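You operate a simulated robot arm through the tools that you are given. There is no shell and no other tool. Be economical: measure what you need, move in short steps, check, and stop when the job is done.

You run a simulated robot arm. Do the job below in one go: nothing can be reset, and whatever is moved stays where it is left.

Task
Unclamp the glued board and lay it on the bench, off the plate.
Fine: loosen the blue and the orange clamp all the way and swing their arms aside.

Only the result counts: the job must be done as asked and must still hold three seconds after the hand-in. Knocking over, shifting, dropping, spilling or breaking anything else fails it.

Robot
A 7-joint arm with a two-finger parallel gripper, fixed in place. Base frame: the origin is at the foot of the arm, x ahead of it, y to its left, z up; the work surface is at about z = 920. Readings come in mm, degrees, newtons and seconds.
With the tool pointing down near the work surface it reaches from about 240 to 680 mm from the base axis. Its first joint turns from -66.0 to 66.0 degrees. Payload 2.4 kg.
The tool frame sits at the grasp point between the pads (the TCP): z along the fingers, y along the line on which they close. The tips reach 30 mm beyond it. The gripper opens to 94 mm. The fingers are 28 mm wide and 10 mm thick; the gripper's body (50 by 96 mm) begins 55 mm behind the TCP.
Orientation is told as [roll, pitch, yaw] about the base's x, y, z axes, in that order, counted from this pose: with the fingers straight down and closing along the base's y, the tool's x points along the base's -x, its y along +y and its z along -z.

Tools
- The arm moves only by the tool move_arm. Its argument "motion" is text: rows parted by semicolons, each of 7 numbers parted by spaces: the gripper command, from -1 (shut) to 1 (fully open), values between in proportion, then the shift along the tool's x, y, z in mm, then the turn, a rotation vector about the tool's x, y, z in degrees. In form: grip x y z rx ry rz; .... A call has 1 to 8 rows; each row shifts and turns the commanded pose from where the row before left it, along the tool's axes as they then stand. Rows are played at 5 a second. More than 50 mm and 8.6 degrees between two rows, or a gripper value outside its range, and nothing of the call is played. A pose out of reach is approached as far as the arm can. The call stops where the force on the tool passes 70 N (or 10 N more than at its start, if that is more) or the arm is blocked; 0.2 s more then pass. The fingers move at their own pace (about 153 mm/s each) and stop on an object; they squeeze with about 27 N. The grip force told is the motor's: it shows also when the fingers shut on nothing. Time passes only in rows, and 0.2 s behind the last, so rows that do not move let the fingers close. The reply holds the time, the measured pose of the TCP, the force on the tool along the base axes, the opening and the grip force, in the units named above and with some noise, with the torque about the TCP (base axes, N m) and any sound that the robot's microphone picked up.
- Cameras (640 x 400 px; columns grow to the right, rows downward): "scene" is fixed at [56.7, 494.4, 1443.2]; the picture's right is [-0.51, -0.86, 0.00], its down [-0.50, 0.29, -0.81] and it looks along [0.70, -0.41, -0.58] (base axes); focal length 214 px, centre (320, 200). "wrist" rides on the gripper at [76, 14, -103] in the tool frame; the picture's right is [-0.18, 0.98, 0.00], its down [-0.75, -0.14, -0.64] and it looks along [-0.63, -0.12, 0.77] (tool axes); focal length 243 px, centre (320, 200). There is no depth. A picture from a camera that has moved, and an enlarged one, comes with that camera's place and axes in the base frame and with its lens.
- camera(camera): a new picture of that camera. It takes no simulated time.
- enlarge(camera, box): a new picture of the part [left, top, right, bottom] of that camera's present view, enlarged. It takes no simulated time.
- sign_off(): hands the job in; it is judged then, once.

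Go step by step. Nothing tells you positions but the pictures and the camera data: compare them with the known pose of the tool, close in by small moves and look again before you grip or let go. The budget is 120 turns and 84 pictures, counting those below and the enlarged ones. Unless the task says otherwise, let go and move clear before handing in, and close with one line.

The tools are called by a JSON object that holds its "api" and its "payload". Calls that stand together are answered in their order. move_arm: Moves the arm, as the interface text tells. Its arguments: {"type":"object","properties":{"motion":{"type":"string"}},"required":["motion"]} The other tools are called the same way: camera (camera) takes a picture; enlarge (camera, box) takes an enlarged picture of a part of a camera's view; sign_off () hands the job in.

At the start:

```text
clock: 0.0
tool_pos: [368.2, 182.8, 1316.1]
orientation: [-0.1, 0.0, 0.1]
wrist_force: [0.0, 0.5, 0.3]
ft_torque: [-0.03, -0.01, -0.02]
gripper_width: 93.9
finger_force: 0.0
```

scene: 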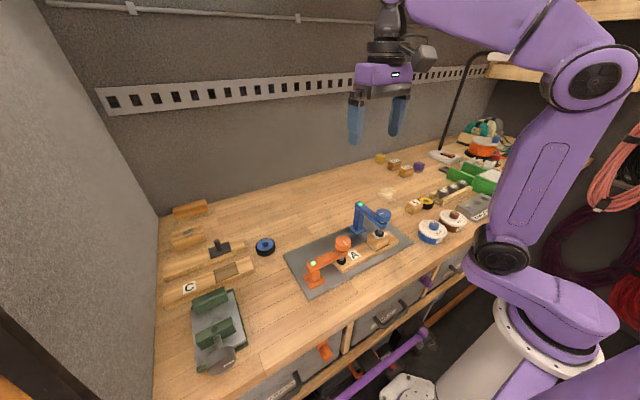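
wrist: 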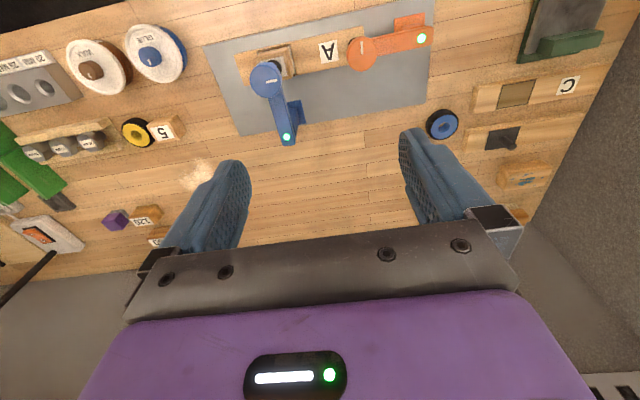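

I see a grey plate with a board marked A, held by an orange and a blue clamp. I'll look closer at both views.

{"api": "enlarge", "payload": {"camera": "scene", "box": [270, 190, 430, 300]}}

{"api": "enlarge", "payload": {"camera": "wrist", "box": [200, 0, 450, 156]}}

```text
3.64 times, centred on (350, 245) of scene
camera zoom: at [56.7, 494.4, 1443.2], right [-0.51, -0.86, 0.0], down [-0.5, 0.29, -0.81], along [0.7, -0.41, -0.58], focal length 780 px, centre (211, 36)
```

zoom: 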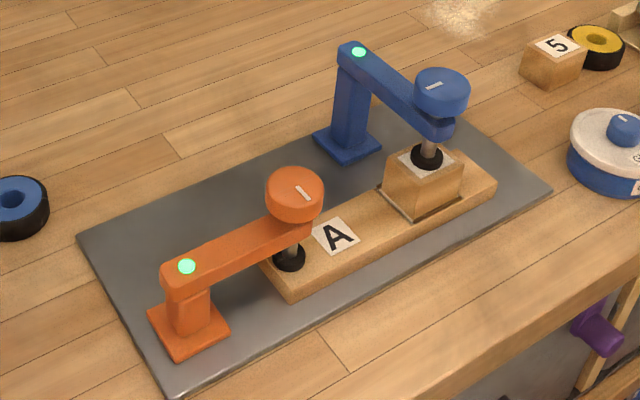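

```text
2.56 times, centred on (325, 78) of wrist
camera zoom: at [292.9, 196.6, 1418.5], right [0.18, 0.98, 0.0], down [0.75, -0.14, 0.64], along [0.63, -0.12, -0.77], focal length 621 px, centre (307, 512)
```

zoom: 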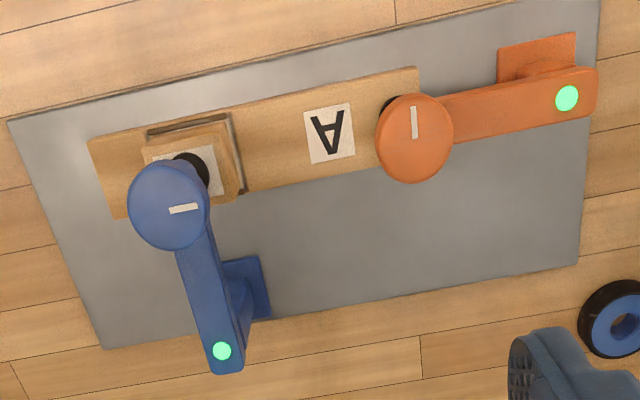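

The orange knob top is at about (364, 243, 1027) with its pivot near (366, 332). The blue knob top is at about (363, 111, 1071) with its pivot near (461, 109). I'll move above the orange knob first.

{"api": "move_arm", "payload": {"motion": "1 4 30 30 0 0 0; 1 0 30 40 0 0 0; 1 0 0 50 0 0 0; 1 0 0 50 0 0 0; 1 0 0 46 0 0 0; 1 0 0 0 0 0 0"}}

{"api": "camera", "payload": {"camera": "wrist"}}

{"api": "enlarge", "payload": {"camera": "scene", "box": [270, 190, 430, 300]}}

```text
clock: 1.4
tool_pos: [364.1, 243.0, 1099.3]
orientation: [0.0, 0.0, 0.0]
wrist_force: [-0.2, -0.2, 0.8]
ft_torque: [0.0, -0.01, 0.04]
gripper_width: 93.9
finger_force: 0.1
```

```text
79 pictures are left
camera wrist: at [288.8, 257.5, 1201.5], right [0.18, 0.98, 0.0], down [0.75, -0.14, 0.64], along [0.63, -0.12, -0.77], focal length 243 px, centre (320, 200)
```

wrist: 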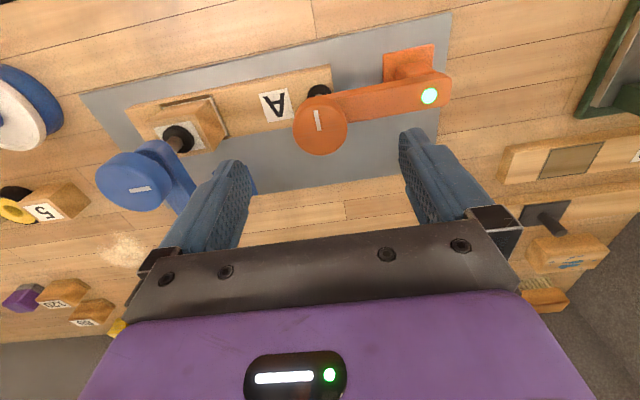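

```text
3.64 times, centred on (350, 245) of scene
camera zoom: at [56.7, 494.4, 1443.2], right [-0.51, -0.86, 0.0], down [-0.5, 0.29, -0.81], along [0.7, -0.41, -0.58], focal length 780 px, centre (211, 36)
```

zoom: 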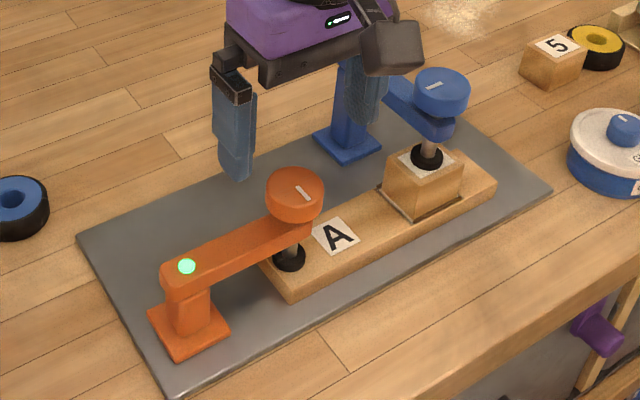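

The knob is centred under the tool. I'll descend so the tips stay just above the clamp's arm, then close.

{"api": "move_arm", "payload": {"motion": "1 0 0 40 0 0 0; 1 0 0 24 0 0 0; 1 0 0 0 0 0 0; -1 0 0 0 0 0 0; -1 0 0 0 0 0 0; -1 0 0 0 0 0 0"}}

{"api": "camera", "payload": {"camera": "wrist"}}

{"api": "enlarge", "payload": {"camera": "scene", "box": [270, 190, 430, 300]}}

```text
clock: 2.8
tool_pos: [365.2, 242.8, 1036.0]
orientation: [-0.1, -0.1, 0.0]
wrist_force: [-0.6, 2.7, -6.4]
ft_torque: [0.08, -0.34, 0.05]
gripper_width: 40.9
finger_force: 45.8
```

```text
77 pictures are left
camera wrist: at [289.3, 257.3, 1138.1], right [0.18, 0.98, 0.0], down [0.75, -0.14, 0.64], along [0.63, -0.12, -0.77], focal length 243 px, centre (320, 200)
```

wrist: 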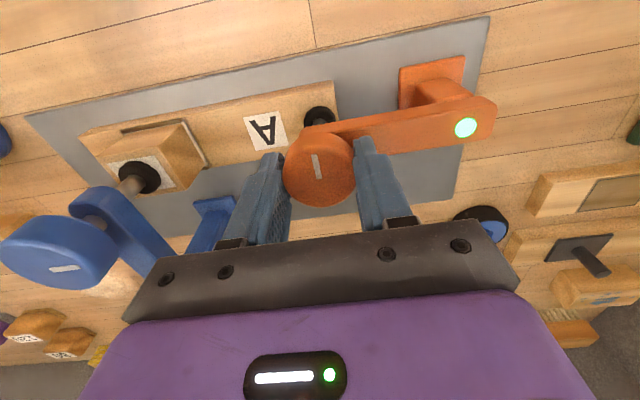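

```text
3.64 times, centred on (350, 245) of scene
camera zoom: at [56.7, 494.5, 1443.1], right [-0.51, -0.86, 0.0], down [-0.5, 0.29, -0.81], along [0.7, -0.41, -0.58], focal length 780 px, centre (211, 36)
```

zoom: 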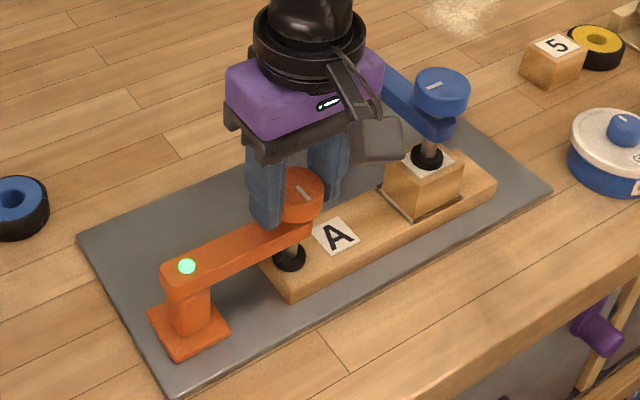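

The knob is gripped at 41 mm. I'll try a small counter-clockwise turn.

{"api": "move_arm", "payload": {"motion": "-1 0 0 0 0 0 -6; -1 0 0 0 0 0 -6; -1 0 0 0 0 0 -6; -1 0 0 0 0 0 -6; -1 0 0 0 0 0 0"}}

{"api": "camera", "payload": {"camera": "wrist"}}

```text
clock: 4.0
tool_pos: [364.9, 242.5, 1036.1]
orientation: [0.0, 0.0, 24.0]
wrist_force: [6.4, 5.4, -13.4]
ft_torque: [-0.07, 0.22, -0.03]
gripper_width: 41.1
finger_force: 45.0
```

```text
75 pictures are left
camera wrist: at [290.0, 224.8, 1138.3], right [-0.23, 0.97, 0.0], down [0.75, 0.18, 0.64], along [0.62, 0.15, -0.77], focal length 243 px, centre (320, 200)
```

wrist: 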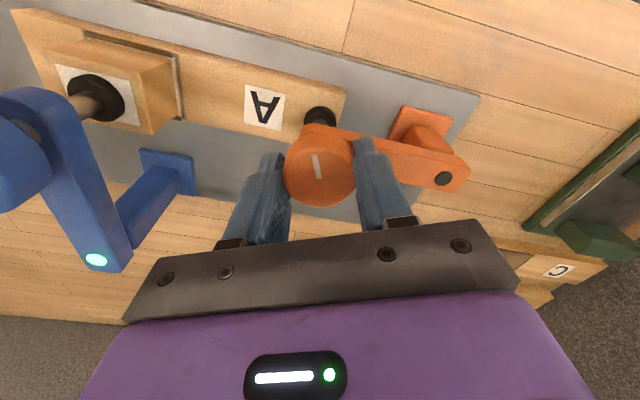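

The knob turns with the gripper and the orange light went off. I'll keep turning and watch the forces.

{"api": "move_arm", "payload": {"motion": "-1 0 0 0 0 0 -8; -1 0 0 0 0 0 -8; -1 0 0 0 0 0 -8; -1 0 0 0 0 0 -8; -1 0 0 0 0 0 -8; -1 0 0 0 0 0 -8; -1 0 0 0 0 0 0"}}

{"api": "camera", "payload": {"camera": "wrist"}}

{"api": "enlarge", "payload": {"camera": "scene", "box": [270, 190, 430, 300]}}

```text
clock: 5.6
tool_pos: [365.7, 243.3, 1037.8]
orientation: [0.0, -0.1, 72.2]
wrist_force: [-0.6, 6.2, 15.5]
ft_torque: [-0.44, 0.16, 0.04]
gripper_width: 41.0
finger_force: 45.0
```

```text
74 pictures are left
camera wrist: at [328.7, 174.5, 1138.7], right [-0.88, 0.48, 0.0], down [0.36, 0.67, 0.64], along [0.31, 0.57, -0.77], focal length 243 px, centre (320, 200)
```

wrist: 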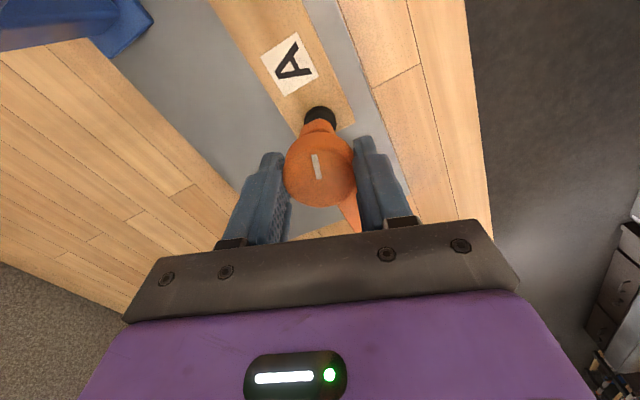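

```text
3.64 times, centred on (350, 245) of scene
camera zoom: at [56.5, 494.5, 1443.2], right [-0.51, -0.86, 0.0], down [-0.5, 0.29, -0.81], along [0.7, -0.41, -0.58], focal length 780 px, centre (211, 36)
```

zoom: 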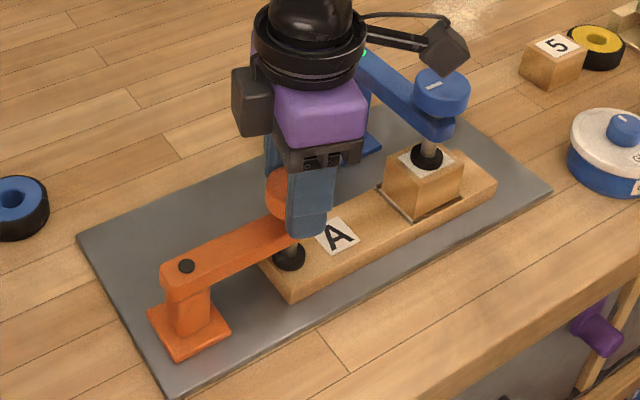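

The knob is rising and pushing up, about 15 N. I'll continue turning while rising with the screw.

{"api": "move_arm", "payload": {"motion": "-1 0 0 -2 0 0 -8; -1 0 0 -0.6 0 0 -8; -1 0 0 -0.6 0 0 -8; -1 0 0 -0.6 0 0 -8; -1 0 0 -0.6 0 0 -8; -1 0 0 -0.6 0 0 -8; -1 0 0 0 0 0 0"}}

{"api": "camera", "payload": {"camera": "wrist"}}

```text
clock: 7.2
tool_pos: [365.0, 242.0, 1040.4]
orientation: [0.0, 0.2, 120.0]
wrist_force: [11.0, 7.5, -18.7]
ft_torque: [0.46, -0.1, 0.02]
gripper_width: 40.8
finger_force: 45.1
```

```text
72 pictures are left
camera wrist: at [391.4, 169.9, 1142.9], right [-0.94, -0.33, 0.0], down [-0.26, 0.72, 0.64], along [-0.21, 0.6, -0.77], focal length 243 px, centre (320, 200)
```

wrist: 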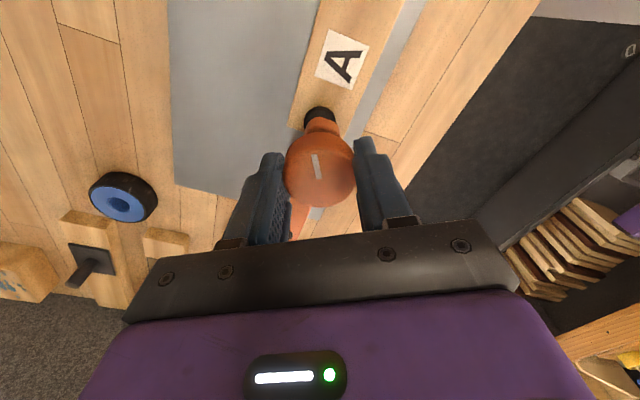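

I rose a bit faster than the screw. I'll carry on turning with no rise and watch the torque for the end stop.

{"api": "move_arm", "payload": {"motion": "-1 0 0 0.5 0 0 -8; -1 0 0 0 0 0 -8; -1 0 0 0 0 0 -8; -1 0 0 0 0 0 -8; -1 0 0 0 0 0 -8; -1 0 0 0 0 0 0"}}

{"api": "camera", "payload": {"camera": "wrist"}}

```text
clock: 8.6
tool_pos: [365.9, 242.8, 1043.0]
orientation: [-0.2, 0.1, 160.0]
wrist_force: [11.8, 6.0, 2.6]
ft_torque: [0.49, 0.11, 0.01]
gripper_width: 41.0
finger_force: 45.2
```

```text
71 pictures are left
camera wrist: at [432.1, 203.2, 1143.6], right [-0.51, -0.86, 0.0], down [-0.66, 0.39, 0.64], along [-0.55, 0.33, -0.77], focal length 243 px, centre (320, 200)
```

wrist: 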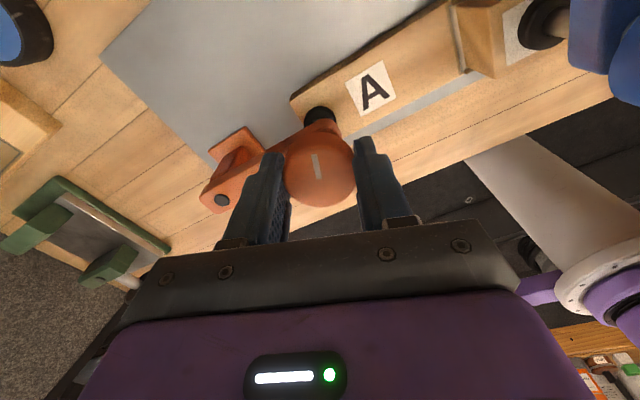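

Still turning freely with the knob in step. Continuing.

{"api": "move_arm", "payload": {"motion": "-1 0 0 -0.2 0 0 -8; -1 0 0 -0.2 0 0 -8; -1 0 0 -0.3 0 0 -8; -1 0 0 -0.3 0 0 -8; -1 0 0 -0.3 0 0 -8; -1 0 0 0 0 0 0"}}

{"api": "camera", "payload": {"camera": "wrist"}}

{"api": "enlarge", "payload": {"camera": "scene", "box": [270, 190, 430, 300]}}

```text
clock: 10.0
tool_pos: [364.8, 241.6, 1043.4]
orientation: [0.1, -0.1, -159.9]
wrist_force: [4.1, 3.9, 3.6]
ft_torque: [0.12, -0.06, -0.54]
gripper_width: 40.8
finger_force: 44.7
```

```text
70 pictures are left
camera wrist: at [441.4, 254.2, 1144.1], right [0.16, -0.99, 0.0], down [-0.76, -0.12, 0.64], along [-0.63, -0.11, -0.77], focal length 243 px, centre (320, 200)
```

wrist: 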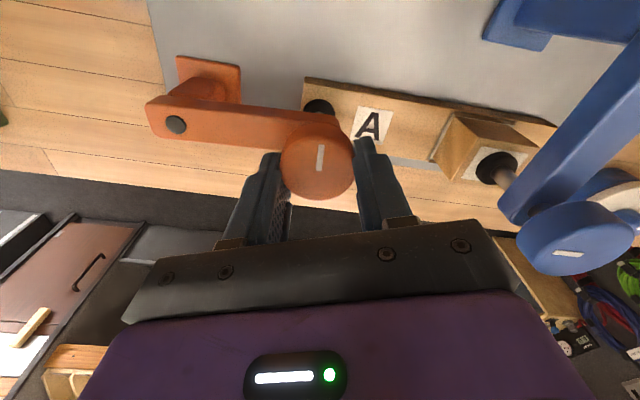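

```text
3.64 times, centred on (350, 245) of scene
camera zoom: at [56.7, 494.5, 1443.1], right [-0.51, -0.86, 0.0], down [-0.5, 0.29, -0.81], along [0.7, -0.41, -0.58], focal length 780 px, centre (211, 36)
```

zoom: 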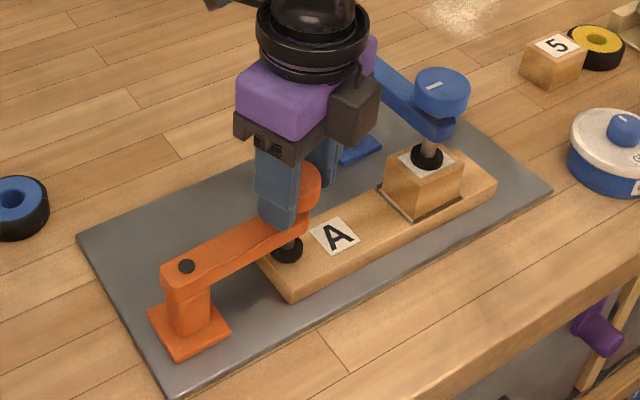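

The end stop is reached: torque built up and the fingers slipped a little past about 180°. I'll let go, rise clear and turn the tool back to straddle the arm.

{"api": "move_arm", "payload": {"motion": "1 0 0 0 0 0 0; 1 0 0 0 0 0 0; 1 0 0 -30 0 0 0; 1 0 0 -20 0 0 8; 1 0 0 0 0 0 8.5; 1 0 0 0 0 0 8.5; 1 0 0 0 0 0 8.5; 1 0 0 0 0 0 8.5"}}

{"api": "move_arm", "payload": {"motion": "1 0 0 0 0 0 8.5; 1 0 0 0 0 0 8.5; 1 0 0 0 0 0 8.5; 1 0 0 0 0 0 8.5; 1 0 0 0 0 0 8.5; 1 0 0 0 0 0 8.5; 1 0 0 0 0 0 8.5; 1 0 0 0 0 0 8.5"}}

{"api": "camera", "payload": {"camera": "wrist"}}

{"api": "enlarge", "payload": {"camera": "scene", "box": [270, 190, 430, 300]}}

```text
clock: 11.8
tool_pos: [365.4, 242.0, 1091.6]
orientation: [0.0, 0.0, 157.8]
wrist_force: [0.2, -0.6, 0.8]
ft_torque: [0.0, -0.04, 0.02]
gripper_width: 94.0
finger_force: 0.1
```

```text
clock: 13.6
tool_pos: [364.2, 243.6, 1091.4]
orientation: [-0.1, 0.0, 89.8]
wrist_force: [0.0, -0.1, -0.1]
ft_torque: [0.02, -0.02, -0.04]
gripper_width: 93.9
finger_force: 0.1
```

```text
68 pictures are left
camera wrist: at [350.7, 166.1, 1194.3], right [-0.98, 0.19, 0.0], down [0.14, 0.75, 0.64], along [0.12, 0.63, -0.77], focal length 243 px, centre (320, 200)
```

wrist: 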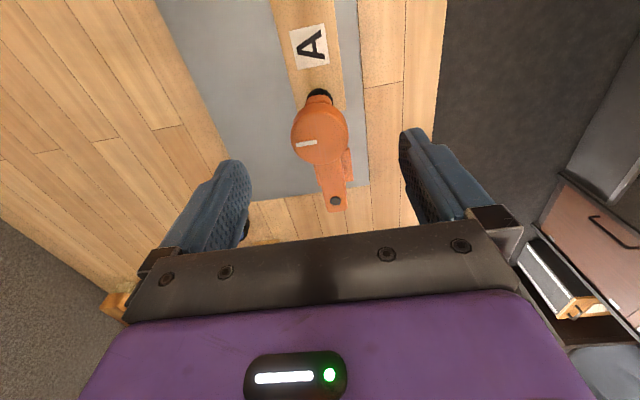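

```text
3.64 times, centred on (350, 245) of scene
camera zoom: at [56.7, 494.4, 1443.2], right [-0.51, -0.86, 0.0], down [-0.5, 0.29, -0.81], along [0.7, -0.41, -0.58], focal length 780 px, centre (211, 36)
```

zoom: 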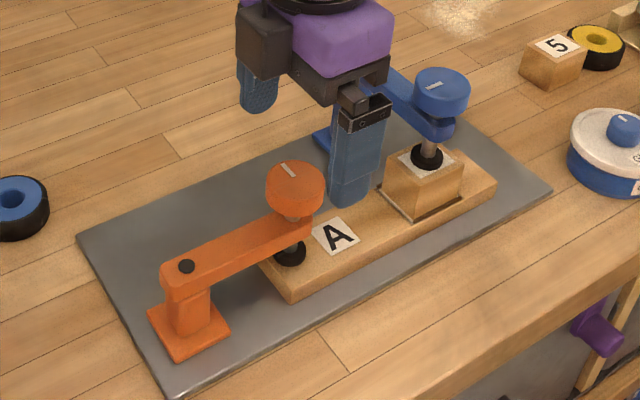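

The orange mark has turned half round and the pad is raised off the board. I'll move over the middle of the orange arm and lower the open fingers either side of it.

{"api": "move_arm", "payload": {"motion": "1 -37 -1.5 0 0 0 0; 1 0 0 40 0 0 0; 1 0 0 38 0 0 0; 0.05 0 0 0 0 0 0; 0.05 0 0 0 0 0 0"}}

{"api": "camera", "payload": {"camera": "wrist"}}

{"api": "enlarge", "payload": {"camera": "scene", "box": [270, 190, 430, 300]}}

```text
clock: 14.8
tool_pos: [367.7, 279.4, 1013.8]
orientation: [0.1, 0.1, 90.0]
wrist_force: [-0.3, -0.5, -0.1]
ft_torque: [0.0, -0.03, 0.0]
gripper_width: 49.1
finger_force: 0.1
```

```text
66 pictures are left
camera wrist: at [353.7, 203.6, 1116.9], right [-0.98, 0.18, 0.0], down [0.14, 0.75, 0.64], along [0.12, 0.63, -0.77], focal length 243 px, centre (320, 200)
```

wrist: 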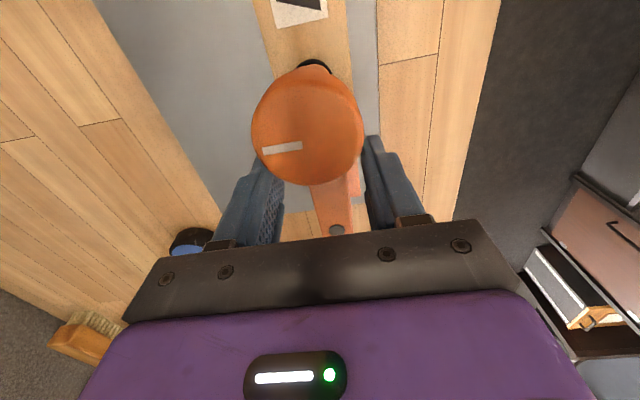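

```text
3.64 times, centred on (350, 245) of scene
camera zoom: at [56.7, 494.4, 1443.2], right [-0.51, -0.86, 0.0], down [-0.5, 0.29, -0.81], along [0.7, -0.41, -0.58], focal length 780 px, centre (211, 36)
```

zoom: 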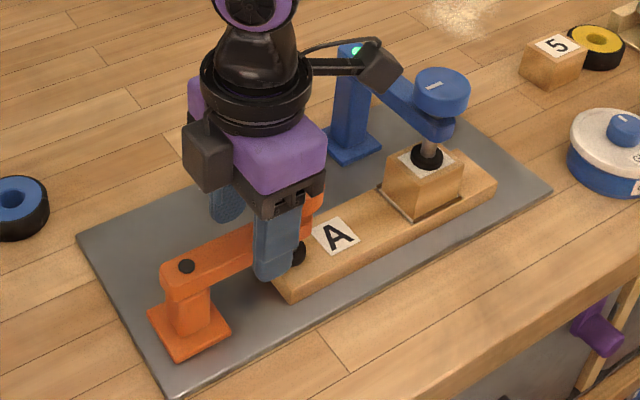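

The fingers straddle the arm freely. I'll sweep it counter-clockwise (towards +x) about its pivot, testing with a short move first.

{"api": "move_arm", "payload": {"motion": "0.05 -0.5 -7.3 0 0 0 -8; 0.05 -0.5 -7.3 0 0 0 -8; 0.05 -0.5 -7.3 0 0 0 -8; 0.05 0 0 0 0 0 0"}}

{"api": "enlarge", "payload": {"camera": "scene", "box": [270, 190, 430, 300]}}

```text
clock: 15.8
tool_pos: [387.5, 283.2, 1013.9]
orientation: [0.0, 0.0, 114.2]
wrist_force: [-2.1, -0.2, 0.4]
ft_torque: [-0.06, 0.08, -0.04]
gripper_width: 50.1
finger_force: 0.9
```

```text
3.64 times, centred on (350, 245) of scene
camera zoom: at [56.6, 494.4, 1443.2], right [-0.51, -0.86, 0.0], down [-0.5, 0.29, -0.81], along [0.7, -0.41, -0.58], focal length 780 px, centre (211, 36)
```

zoom: 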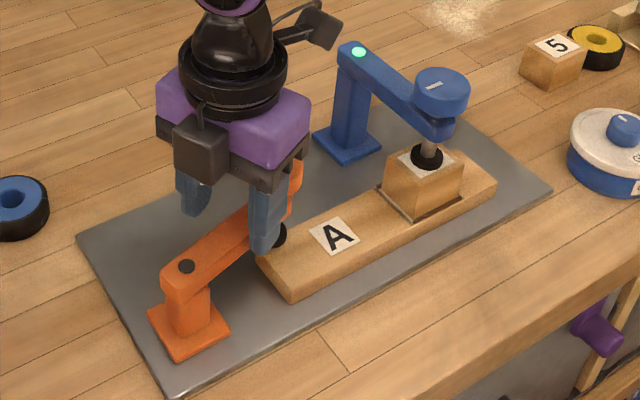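

The arm swings easily and the board stays put. Continuing the sweep.

{"api": "move_arm", "payload": {"motion": "0.05 -0.5 -7.3 0 0 0 -8; 0.05 -0.5 -7.3 0 0 0 -8; 0.05 -0.5 -7.3 0 0 0 -8; 0.05 -0.5 -7.3 0 0 0 -8; 0.05 -0.5 -7.3 0 0 0 -8; 0.05 -0.5 -7.3 0 0 0 -8; 0.05 -0.5 -7.3 0 0 0 -8; 0.05 0 0 0 0 0 0"}}

{"api": "move_arm", "payload": {"motion": "0.05 -0.5 -7.3 0 0 0 -8; 0.05 -0.5 -7.3 0 0 0 -8; 0.05 0 0 0 0 0 0"}}

{"api": "enlarge", "payload": {"camera": "scene", "box": [270, 190, 430, 300]}}

{"api": "camera", "payload": {"camera": "wrist"}}

```text
clock: 17.6
tool_pos: [417.5, 324.4, 1014.8]
orientation: [0.0, 0.0, 170.0]
wrist_force: [-0.3, -3.2, 0.3]
ft_torque: [-0.04, -0.02, -0.04]
gripper_width: 50.3
finger_force: 0.8
```

```text
clock: 18.4
tool_pos: [417.0, 337.0, 1013.8]
orientation: [0.0, 0.1, -173.9]
wrist_force: [-0.1, 0.8, 0.0]
ft_torque: [-0.03, -0.03, 0.0]
gripper_width: 49.5
finger_force: 0.1
```

```text
3.64 times, centred on (350, 245) of scene
camera zoom: at [56.6, 494.4, 1443.2], right [-0.51, -0.86, 0.0], down [-0.5, 0.29, -0.81], along [0.7, -0.41, -0.58], focal length 780 px, centre (211, 36)
```

zoom: 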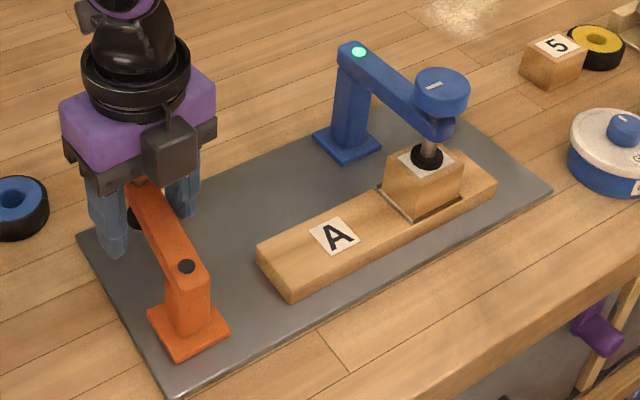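

```text
62 pictures are left
camera wrist: at [495.8, 331.4, 1116.0], right [-0.08, -1.0, 0.0], down [-0.76, 0.06, 0.64], along [-0.64, 0.05, -0.77], focal length 243 px, centre (320, 200)
```

wrist: 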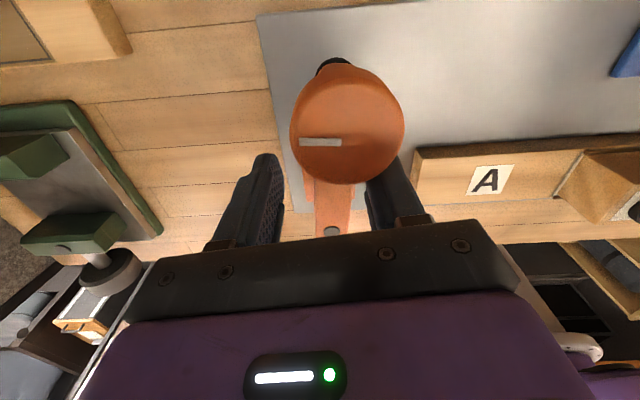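

The orange arm is swung 90° aside with no load on the tool. I'll rise straight up, turn the tool back to yaw 0 and go to the blue knob.

{"api": "move_arm", "payload": {"motion": "0.05 0 0 -40 0 0 0; 0.3 0 0 -50 0 0 0; 1 0 0 -40 0 0 8.5; 1 0 0 0 0 0 8.5; 1 0 0 0 0 0 8.5; 1 0 0 0 0 0 8.5; 1 0 0 0 0 0 8.5; 1 0 0 0 0 0 8.5"}}

{"api": "move_arm", "payload": {"motion": "1 0 0 0 0 0 8.5; 1 0 0 0 0 0 8.5; 1 0 0 0 0 0 8.5; 1 0 0 0 0 0 8.5; 1 0 0 0 0 0 8.5; 1 0 0 0 0 0 8.5; 1 0 0 0 0 0 8.5; 1 0 0 0 0 0 8.5"}}

{"api": "move_arm", "payload": {"motion": "1 0 0 0 0 0 8.5; 1 0 0 0 0 0 8.5; 1 0 0 0 0 0 8.5; 1 0 0 0 0 0 8.5; 1 0 0 0 0 0 8.5; 1 0 0 0 0 0 8.5; 1 0 0 0 0 0 8.5; 1 0 0 0 0 0 7.6"}}

```text
clock: 20.2
tool_pos: [418.2, 337.9, 1144.5]
orientation: [0.0, 0.0, 134.9]
wrist_force: [-0.3, -0.1, -0.2]
ft_torque: [0.01, 0.01, -0.01]
gripper_width: 93.9
finger_force: 0.1
```

```text
clock: 22.0
tool_pos: [417.7, 337.0, 1145.4]
orientation: [0.0, 0.0, 66.8]
wrist_force: [0.2, 0.8, 0.0]
ft_torque: [0.02, 0.01, 0.0]
gripper_width: 93.9
finger_force: 0.1
```

```text
clock: 23.8
tool_pos: [419.6, 337.5, 1144.2]
orientation: [0.0, 0.0, -0.3]
wrist_force: [0.3, 0.1, 0.2]
ft_torque: [0.02, -0.01, 0.0]
gripper_width: 94.1
finger_force: 0.0
```

Next I'll translate to above the blue knob and check.

{"api": "move_arm", "payload": {"motion": "1 11 -45.3 0 0 0 0; 1 11 -45.3 0 0 0 0; 1 11 -45.3 0 0 0 0; 1 11 -45.3 0 0 0 0; 1 11.5 -45.3 0 0 0 0; 1 0 0 0 0 0 0"}}

{"api": "camera", "payload": {"camera": "wrist"}}

{"api": "enlarge", "payload": {"camera": "scene", "box": [270, 190, 430, 300]}}

```text
clock: 25.2
tool_pos: [361.6, 108.2, 1146.1]
orientation: [0.1, 0.1, -0.1]
wrist_force: [-0.1, -0.2, 0.4]
ft_torque: [0.0, 0.0, 0.02]
gripper_width: 93.9
finger_force: 0.1
```

```text
61 pictures are left
camera wrist: at [285.6, 123.7, 1247.6], right [0.19, 0.98, 0.0], down [0.75, -0.14, 0.64], along [0.63, -0.12, -0.77], focal length 243 px, centre (320, 200)
```

wrist: 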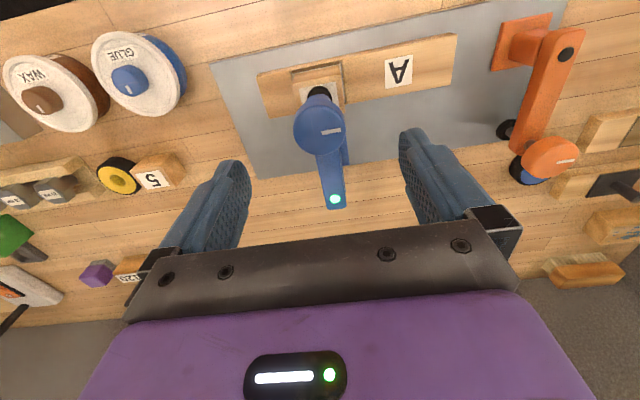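

```text
3.64 times, centred on (350, 245) of scene
camera zoom: at [56.7, 494.4, 1443.2], right [-0.51, -0.86, 0.0], down [-0.5, 0.29, -0.81], along [0.7, -0.41, -0.58], focal length 780 px, centre (211, 36)
```

zoom: 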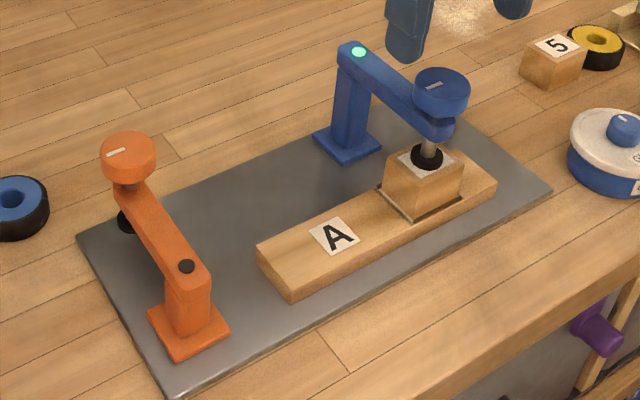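

The blue knob is centred below. Descend, grip and turn counter-clockwise.

{"api": "move_arm", "payload": {"motion": "1 -1 1 40 0 0 0; 1 0 0 26 0 0 0; 1 0 0 0 0 0 0; -1 0 0 0 0 0 0; -1 0 0 0 0 0 0; -1 0 0 0 0 0 0"}}

{"api": "camera", "payload": {"camera": "wrist"}}

{"api": "enlarge", "payload": {"camera": "scene", "box": [270, 190, 430, 300]}}

```text
clock: 26.6
tool_pos: [361.8, 108.6, 1079.1]
orientation: [-0.2, 0.1, -0.2]
wrist_force: [0.6, -26.6, -3.2]
ft_torque: [-0.45, 0.07, -0.06]
gripper_width: 40.8
finger_force: 44.6
```

```text
59 pictures are left
camera wrist: at [286.9, 123.4, 1180.5], right [0.19, 0.98, 0.0], down [0.75, -0.14, 0.64], along [0.63, -0.12, -0.77], focal length 243 px, centre (320, 200)
```

wrist: 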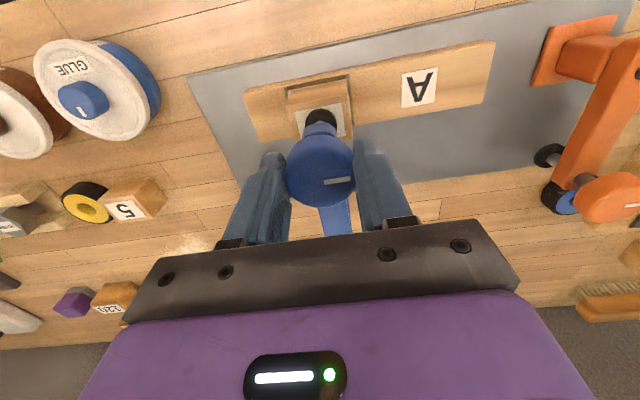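

```text
3.64 times, centred on (350, 245) of scene
camera zoom: at [56.7, 493.5, 1443.5], right [-0.51, -0.86, 0.0], down [-0.5, 0.3, -0.81], along [0.7, -0.41, -0.58], focal length 780 px, centre (211, 36)
```

zoom: 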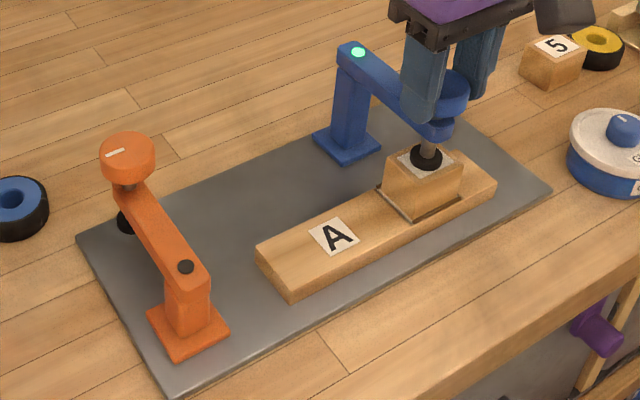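

A side load shows I'm about a millimetre off centre. I'll shift -1 mm in y and see.

{"api": "move_arm", "payload": {"motion": "-1 0 -1 0 0 0 0; -1 0 0 0 0 0 0"}}

```text
clock: 27.2
tool_pos: [363.4, 108.8, 1077.6]
orientation: [-0.2, 0.0, -0.1]
wrist_force: [-2.6, -28.4, 5.8]
ft_torque: [-0.72, 0.62, -0.07]
gripper_width: 40.7
finger_force: 45.4
```

{"api": "move_arm", "payload": {"motion": "-1 0 -2 0 0 0 0; -1 0 0 0 0 0 0"}}

```text
clock: 27.8
tool_pos: [361.9, 108.1, 1079.1]
orientation: [-0.1, 0.1, 0.0]
wrist_force: [-7.5, -14.2, 4.6]
ft_torque: [-0.77, 0.03, -0.02]
gripper_width: 41.0
finger_force: 45.4
```

{"api": "move_arm", "payload": {"motion": "-1 0 -1.5 0 0 0 0; -1 0 0 0 0 0 -6; -1 0 0 0 0 0 -6; -1 0 0 0 0 0 -6; -1 0 0 0 0 0 -6; -1 0 0 0 0 0 0"}}

{"api": "camera", "payload": {"camera": "wrist"}}

```text
clock: 29.2
tool_pos: [363.2, 106.8, 1078.2]
orientation: [0.0, 0.2, 23.9]
wrist_force: [-14.6, -2.8, 7.8]
ft_torque: [0.16, -0.02, 0.02]
gripper_width: 41.1
finger_force: 44.7
```

```text
57 pictures are left
camera wrist: at [287.8, 89.0, 1180.6], right [-0.23, 0.97, 0.0], down [0.75, 0.18, 0.64], along [0.62, 0.15, -0.77], focal length 243 px, centre (320, 200)
```

wrist: 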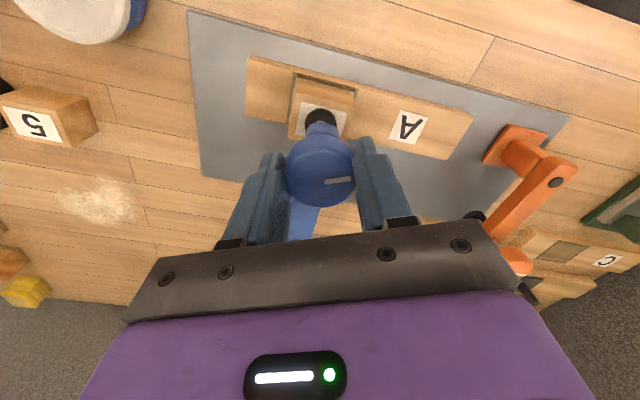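

The knob is turning. Continuing with a slight rise.

{"api": "move_arm", "payload": {"motion": "-1 0 0 -0.5 0 0 -8; -1 0 0 -0.3 0 0 -8; -1 0 0 -0.3 0 0 -8; -1 0 0 -0.3 0 0 -8; -1 0 0 -0.3 0 0 -8; -1 0 0 -0.3 0 0 -8; -1 0 0 0 0 0 0"}}

{"api": "move_arm", "payload": {"motion": "-1 0 0 -0.4 0 0 -8; -1 0 0 -0.3 0 0 -8; -1 0 0 -0.3 0 0 -8; -1 0 0 -0.3 0 0 -8; -1 0 0 -0.3 0 0 -8; -1 0 0 -0.3 0 0 -8; -1 0 0 0 0 0 0"}}

{"api": "camera", "payload": {"camera": "wrist"}}

{"api": "enlarge", "payload": {"camera": "scene", "box": [270, 190, 430, 300]}}

```text
clock: 30.8
tool_pos: [364.3, 107.0, 1081.0]
orientation: [-0.2, 0.1, 71.9]
wrist_force: [5.3, -21.8, -5.3]
ft_torque: [-0.35, -0.11, -0.02]
gripper_width: 40.8
finger_force: 45.1
```

```text
clock: 32.4
tool_pos: [365.8, 106.2, 1084.0]
orientation: [-0.2, 0.3, 120.2]
wrist_force: [26.4, -18.8, -2.0]
ft_torque: [-0.51, -0.67, -0.07]
gripper_width: 40.9
finger_force: 44.9
```

```text
56 pictures are left
camera wrist: at [391.7, 33.7, 1184.8], right [-0.94, -0.33, -0.01], down [-0.26, 0.72, 0.64], along [-0.21, 0.6, -0.77], focal length 243 px, centre (320, 200)
```

wrist: 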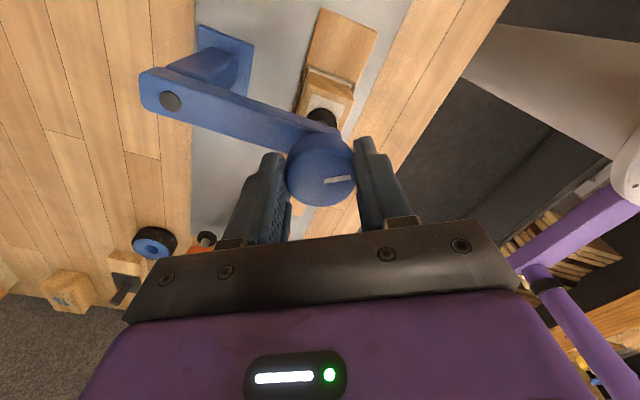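

```text
3.64 times, centred on (350, 245) of scene
camera zoom: at [57.5, 493.8, 1443.4], right [-0.51, -0.86, 0.0], down [-0.5, 0.29, -0.81], along [0.7, -0.41, -0.58], focal length 780 px, centre (211, 36)
```

zoom: 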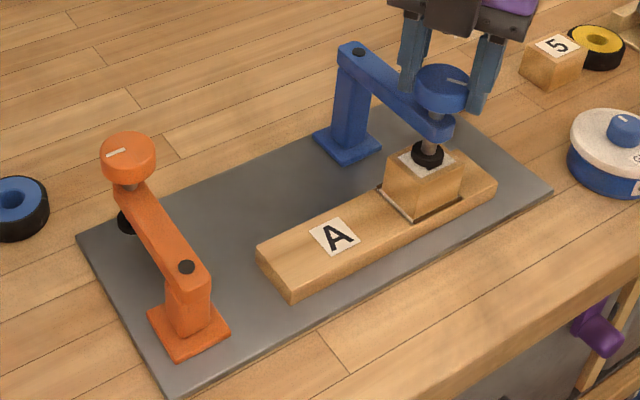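

The blue light is off and the knob still follows. I'll relieve the side load and continue to the stop.

{"api": "move_arm", "payload": {"motion": "-1 2.7 -0.7 -0.2 0 0 0; -1 0 0 -0.3 0 0 -8; -1 0 0 -0.3 0 0 -8; -1 0 0 -0.3 0 0 -8; -1 0 0 -0.3 0 0 -8; -1 0 0 0 0 0 0"}}

{"api": "move_arm", "payload": {"motion": "-1 0 0 -0.2 0 0 -8; -1 0 0 -0.2 0 0 -8; -1 0 0 -0.2 0 0 -8; -1 0 0 -0.2 0 0 -8; -1 0 0 0 0 0 -8; -1 0 0 0 0 0 -8; -1 0 0 0 0 0 0"}}

{"api": "camera", "payload": {"camera": "wrist"}}

```text
clock: 33.8
tool_pos: [365.8, 107.5, 1083.5]
orientation: [-0.2, 0.1, 152.0]
wrist_force: [18.1, 0.7, -0.2]
ft_torque: [0.44, -0.02, -0.02]
gripper_width: 40.9
finger_force: 45.2
```

```text
clock: 35.4
tool_pos: [362.7, 103.3, 1083.6]
orientation: [0.0, -0.4, -160.2]
wrist_force: [-5.0, -6.3, 7.6]
ft_torque: [-0.26, 0.7, -0.61]
gripper_width: 40.8
finger_force: 45.4
```

```text
54 pictures are left
camera wrist: at [441.0, 117.1, 1184.9], right [0.16, -0.99, 0.0], down [-0.75, -0.12, 0.65], along [-0.64, -0.11, -0.76], focal length 243 px, centre (320, 200)
```

wrist: 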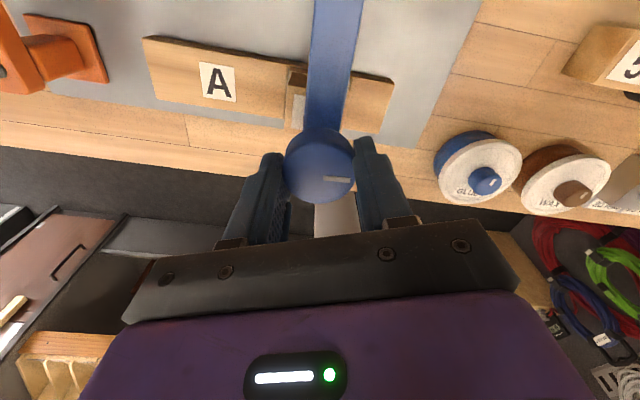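

Torque is at -0.6 N·m, which looks like the stop. I'll try a bit more to confirm that it slips.

{"api": "move_arm", "payload": {"motion": "-1 0 0 0 0 0 -7; -1 0 0 0 0 0 -7; -1 0 0 0 0 0 0"}}

{"api": "enlarge", "payload": {"camera": "wrist", "box": [240, 0, 400, 220]}}

{"api": "enlarge", "payload": {"camera": "scene", "box": [270, 190, 430, 300]}}

```text
clock: 36.1
tool_pos: [364.2, 108.1, 1083.4]
orientation: [2.1, 1.2, -148.0]
wrist_force: [6.4, -6.9, -2.4]
ft_torque: [-0.06, -0.64, -0.01]
gripper_width: 40.5
finger_force: 44.9
out of reach, approached as far as the arm can: row 2
stopped in row 3: the force on the tool passed its limit at 78 N (the readings are from after the stop); the commanded pose is now the measured one
```

```text
1.82 times, centred on (320, 110) of wrist
camera zoom: at [432.8, 138.8, 1187.3], right [0.36, -0.93, 0.03], down [-0.74, -0.27, 0.62], along [-0.57, -0.25, -0.78], focal length 441 px, centre (320, 364)
```

zoom: 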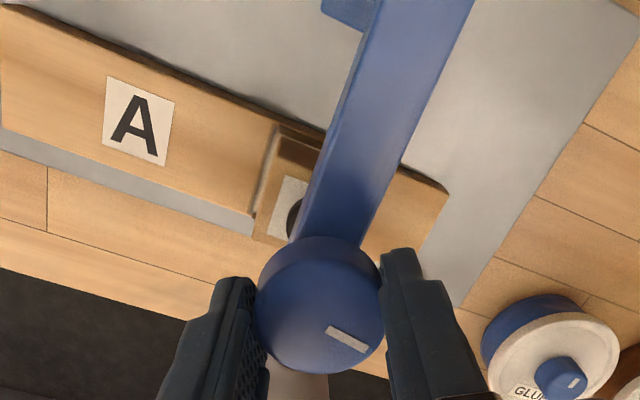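

```text
3.64 times, centred on (350, 245) of scene
camera zoom: at [56.9, 494.1, 1443.2], right [-0.51, -0.86, 0.0], down [-0.5, 0.29, -0.81], along [0.7, -0.41, -0.58], focal length 780 px, centre (211, 36)
```

zoom: 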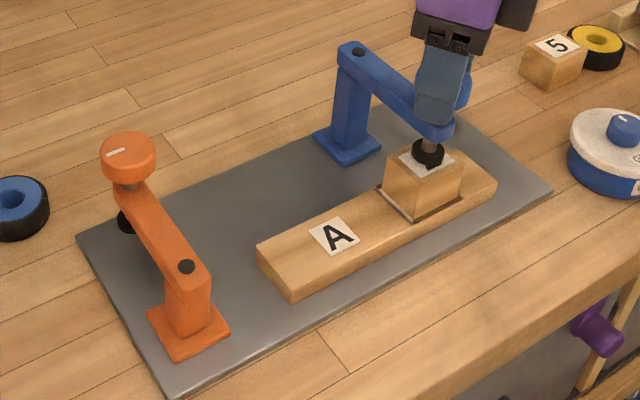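

The fingers slipped well past the knob and the wrist reached its limit, so the blue knob is at its stop. I'll let go, rise, level the tool and turn back to yaw 0.

{"api": "move_arm", "payload": {"motion": "1 0 0 0 0 0 0; 1 0 0 0 0 0 0; 1 0 0 -30 0 0 0; 1 0 0 -20 2.1 -1.2 0; 1 0 0 0 0 0 8.5; 1 0 0 0 0 0 8.5; 1 0 0 0 0 0 8.5; 1 0 0 0 0 0 8.5"}}

{"api": "move_arm", "payload": {"motion": "1 0 0 0 0 0 8.5; 1 0 0 0 0 0 8.5; 1 0 0 0 0 0 8.5; 1 0 0 0 0 0 8.5; 1 0 0 0 0 0 8.5; 1 0 0 0 0 0 8.5; 1 0 0 0 0 0 8.5; 1 0 0 0 0 0 8.5"}}

{"api": "move_arm", "payload": {"motion": "1 0 0 0 0 0 8.5; 1 0 0 0 0 0 8.5; 1 0 0 0 0 0 8.5; 1 0 0 0 0 0 8.5; 1 0 0 0 0 0 8.5; 1 0 0 0 0 0 8.5; 1 0 0 0 0 0 8.5; 1 0 0 0 0 0 8.5"}}

{"api": "move_arm", "payload": {"motion": "1 0 0 0 0 0 8.5; 1 0 0 0 0 0 8.5; 1 0 0 0 0 0 8.5; 1 0 0 0 0 0 8.5; 1 0 0 0 0 0 8; 1 0 0 0 0 0 0"}}

{"api": "camera", "payload": {"camera": "wrist"}}

{"api": "enlarge", "payload": {"camera": "scene", "box": [270, 190, 430, 300]}}

```text
clock: 37.9
tool_pos: [351.6, 119.4, 1131.4]
orientation: [-0.1, -0.1, 177.8]
wrist_force: [0.8, 0.7, 0.7]
ft_torque: [-0.05, 0.03, -0.02]
gripper_width: 94.2
finger_force: 0.0
out of reach, approached as far as the arm can: row 4
```

```text
clock: 39.7
tool_pos: [352.2, 119.8, 1131.7]
orientation: [0.1, -0.1, 109.9]
wrist_force: [0.5, -0.2, 0.4]
ft_torque: [0.0, 0.0, 0.03]
gripper_width: 94.0
finger_force: 0.0
```

```text
clock: 41.5
tool_pos: [353.2, 119.7, 1131.6]
orientation: [0.1, 0.0, 41.9]
wrist_force: [-0.3, -0.4, -0.7]
ft_torque: [0.03, 0.01, -0.02]
gripper_width: 94.1
finger_force: 0.1
```

```text
clock: 42.9
tool_pos: [352.0, 119.8, 1131.9]
orientation: [0.1, 0.1, 0.0]
wrist_force: [-0.2, -0.8, -0.5]
ft_torque: [-0.02, -0.01, 0.02]
gripper_width: 93.9
finger_force: 0.0
```

```text
51 pictures are left
camera wrist: at [276.7, 133.9, 1233.7], right [0.18, 0.98, 0.0], down [0.75, -0.14, 0.64], along [0.63, -0.12, -0.77], focal length 243 px, centre (320, 200)
```

wrist: 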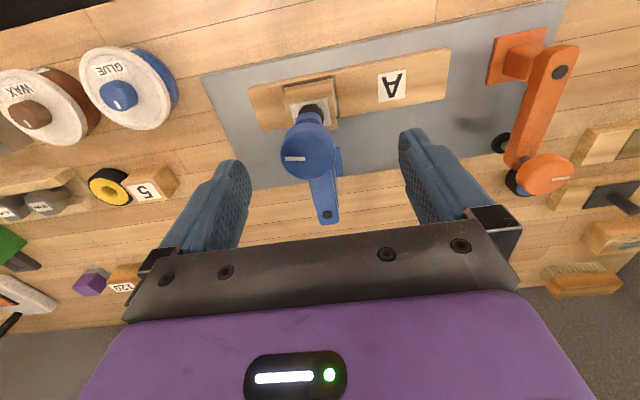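

```text
3.64 times, centred on (350, 245) of scene
camera zoom: at [56.7, 494.4, 1443.2], right [-0.51, -0.86, 0.0], down [-0.5, 0.29, -0.81], along [0.7, -0.41, -0.58], focal length 780 px, centre (211, 36)
```

zoom: 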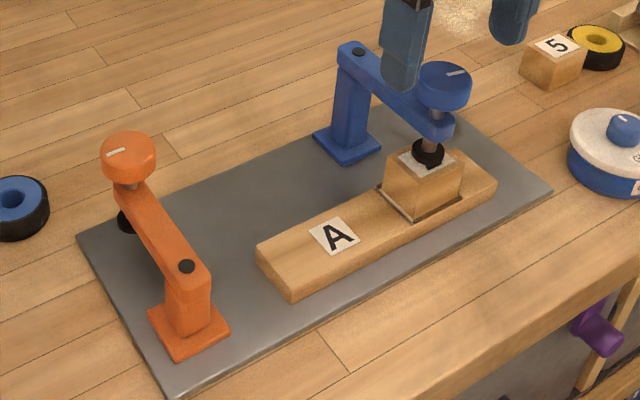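

The blue pad is clear and its mark has turned half round. I'll straddle the blue arm at about x=406.

{"api": "move_arm", "payload": {"motion": "1 -27 -6 0 0 0 0; 1 -27 -6 0 0 0 0; 1 0 0 40 0 0 0; 1 0 0 40 0 0 0; 0.05 0 0 0 0 0 0; 0.05 0 0 0 0 0 0"}}

{"api": "camera", "payload": {"camera": "wrist"}}

{"api": "enlarge", "payload": {"camera": "scene", "box": [270, 190, 430, 300]}}

```text
clock: 44.3
tool_pos: [409.1, 107.9, 1052.0]
orientation: [0.1, 0.2, 0.2]
wrist_force: [-0.1, -0.4, -0.2]
ft_torque: [-0.03, -0.02, -0.03]
gripper_width: 49.3
finger_force: 0.0
```

```text
49 pictures are left
camera wrist: at [333.6, 122.3, 1154.0], right [0.18, 0.98, 0.0], down [0.76, -0.14, 0.64], along [0.63, -0.12, -0.77], focal length 243 px, centre (320, 200)
```

wrist: 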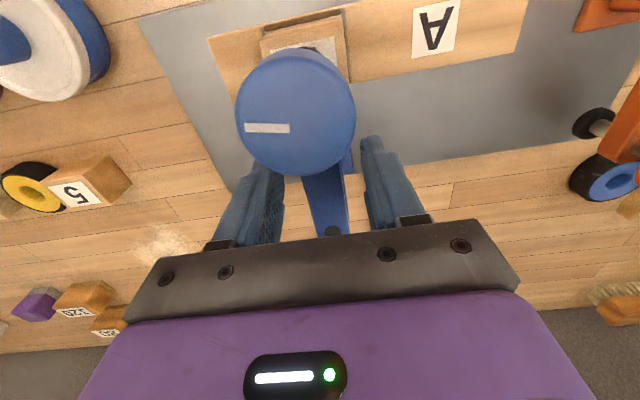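

```text
3.64 times, centred on (350, 245) of scene
camera zoom: at [56.7, 494.4, 1443.2], right [-0.51, -0.86, 0.0], down [-0.5, 0.29, -0.81], along [0.7, -0.41, -0.58], focal length 780 px, centre (211, 36)
```

zoom: 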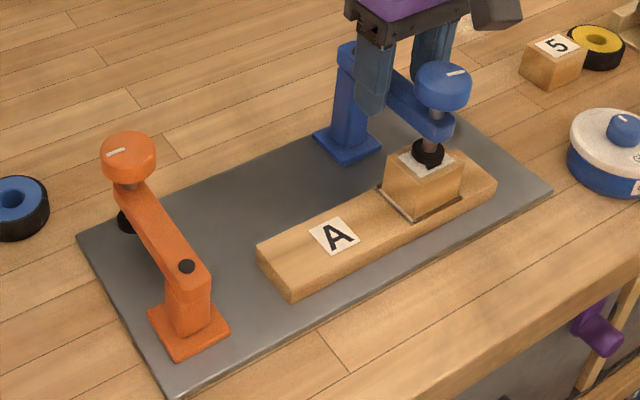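

The straddle is good. Sweep the blue arm counter-clockwise, towards -y.

{"api": "move_arm", "payload": {"motion": "0.05 -0.5 -7.2 0 0 0 -8; 0.05 -0.5 -7.2 0 0 0 -8; 0.05 -0.5 -7.2 0 0 0 -8; 0.05 0 0 0 0 0 0"}}

{"api": "enlarge", "payload": {"camera": "scene", "box": [270, 190, 430, 300]}}

```text
clock: 45.3
tool_pos: [412.7, 87.6, 1051.0]
orientation: [0.1, 0.0, 24.3]
wrist_force: [-0.2, 1.7, 0.7]
ft_torque: [0.02, 0.03, -0.04]
gripper_width: 50.3
finger_force: 1.0
```

```text
3.64 times, centred on (350, 245) of scene
camera zoom: at [56.6, 494.4, 1443.2], right [-0.51, -0.86, 0.0], down [-0.5, 0.29, -0.81], along [0.7, -0.41, -0.58], focal length 780 px, centre (211, 36)
```

zoom: 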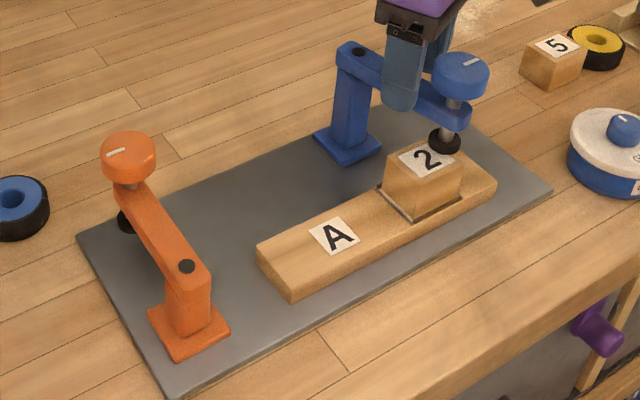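

It moves smoothly. Continuing to about 96°.

{"api": "move_arm", "payload": {"motion": "0.05 -0.5 -7.2 0 0 0 -8; 0.05 -0.5 -7.2 0 0 0 -8; 0.05 -0.5 -7.2 0 0 0 -8; 0.05 -0.5 -7.2 0 0 0 -8; 0.05 -0.5 -7.2 0 0 0 -8; 0.05 -0.5 -7.2 0 0 0 -8; 0.05 -0.5 -7.2 0 0 0 -8; 0.05 0 0 0 0 0 0"}}

{"api": "move_arm", "payload": {"motion": "0.05 -0.5 -7.2 0 0 0 -8; 0.05 -0.5 -7.2 0 0 0 -8; 0.05 0 0 0 0 0 0"}}

{"api": "camera", "payload": {"camera": "scene"}}

{"api": "camera", "payload": {"camera": "wrist"}}

```text
clock: 47.1
tool_pos: [448.7, 57.2, 1050.8]
orientation: [0.1, 0.0, 80.3]
wrist_force: [-1.3, -0.1, -1.0]
ft_torque: [-0.04, 0.02, -0.05]
gripper_width: 50.5
finger_force: 1.3
```

```text
clock: 47.9
tool_pos: [463.9, 58.0, 1051.1]
orientation: [0.1, -0.1, 96.2]
wrist_force: [-0.5, 0.3, -0.3]
ft_torque: [0.02, -0.01, -0.03]
gripper_width: 49.0
finger_force: 0.0
```

```text
46 pictures are left
```

scene: 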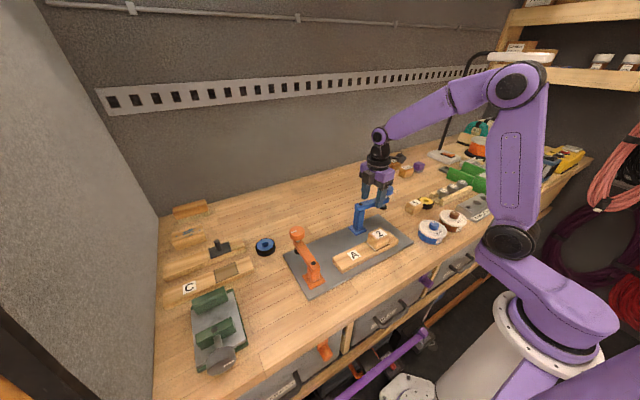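

```text
45 pictures are left
camera wrist: at [458.3, -19.7, 1153.4], right [-1.0, 0.08, 0.0], down [0.06, 0.76, 0.64], along [0.05, 0.64, -0.77], focal length 243 px, centre (320, 200)
```

wrist: 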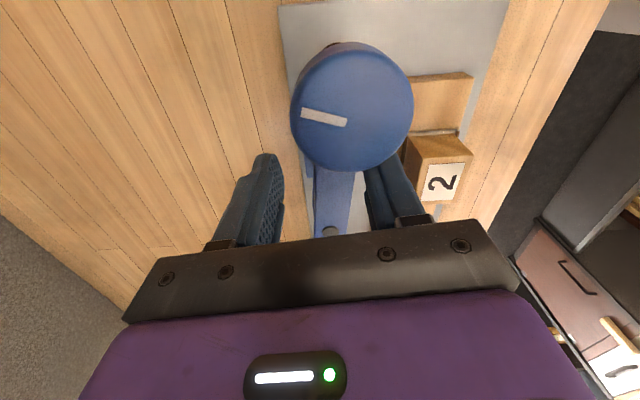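

Both arms are swung aside. Now I'll rise, straighten to yaw 90 and look down at the board.

{"api": "move_arm", "payload": {"motion": "0.05 0 0 -40 0 0 0; 0.3 0 0 -50 0 0 0; 1 0 0 -50 0 0 6.1; 1 -40 33 0 0 0 0; 1 -40 33 0 0 0 0; 1 -40 32 0 0 0 0; 1 0 0 0 0 0 0"}}

{"api": "camera", "payload": {"camera": "wrist"}}

{"api": "enlarge", "payload": {"camera": "scene", "box": [270, 190, 430, 300]}}

```text
refused: row 4 steps farther than a row can; nothing moved
```

```text
44 pictures are left
camera wrist: at [458.3, -19.7, 1153.4], right [-1.0, 0.08, 0.0], down [0.06, 0.76, 0.64], along [0.05, 0.64, -0.77], focal length 243 px, centre (320, 200)
```

wrist: 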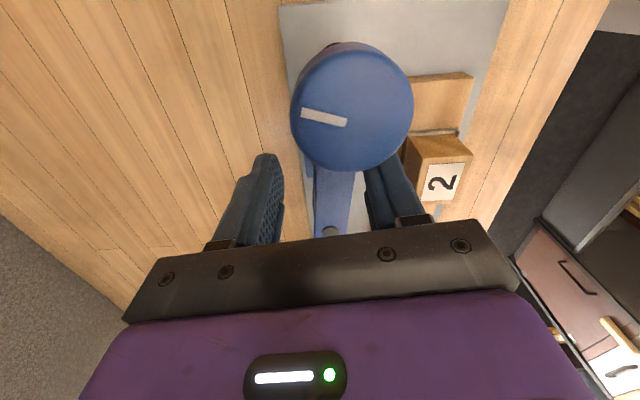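

```text
3.64 times, centred on (350, 245) of scene
camera zoom: at [56.7, 494.4, 1443.2], right [-0.51, -0.86, 0.0], down [-0.5, 0.29, -0.81], along [0.7, -0.41, -0.58], focal length 780 px, centre (211, 36)
```

zoom: 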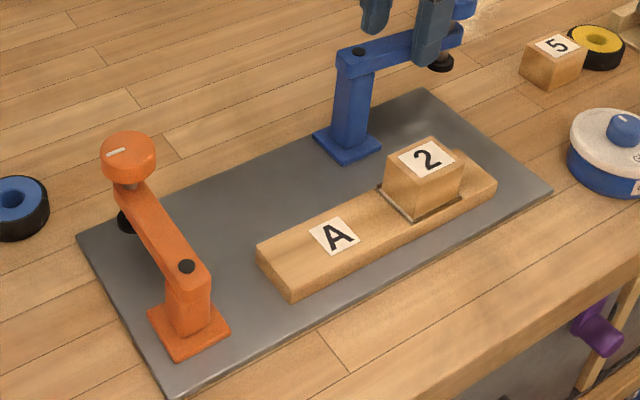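

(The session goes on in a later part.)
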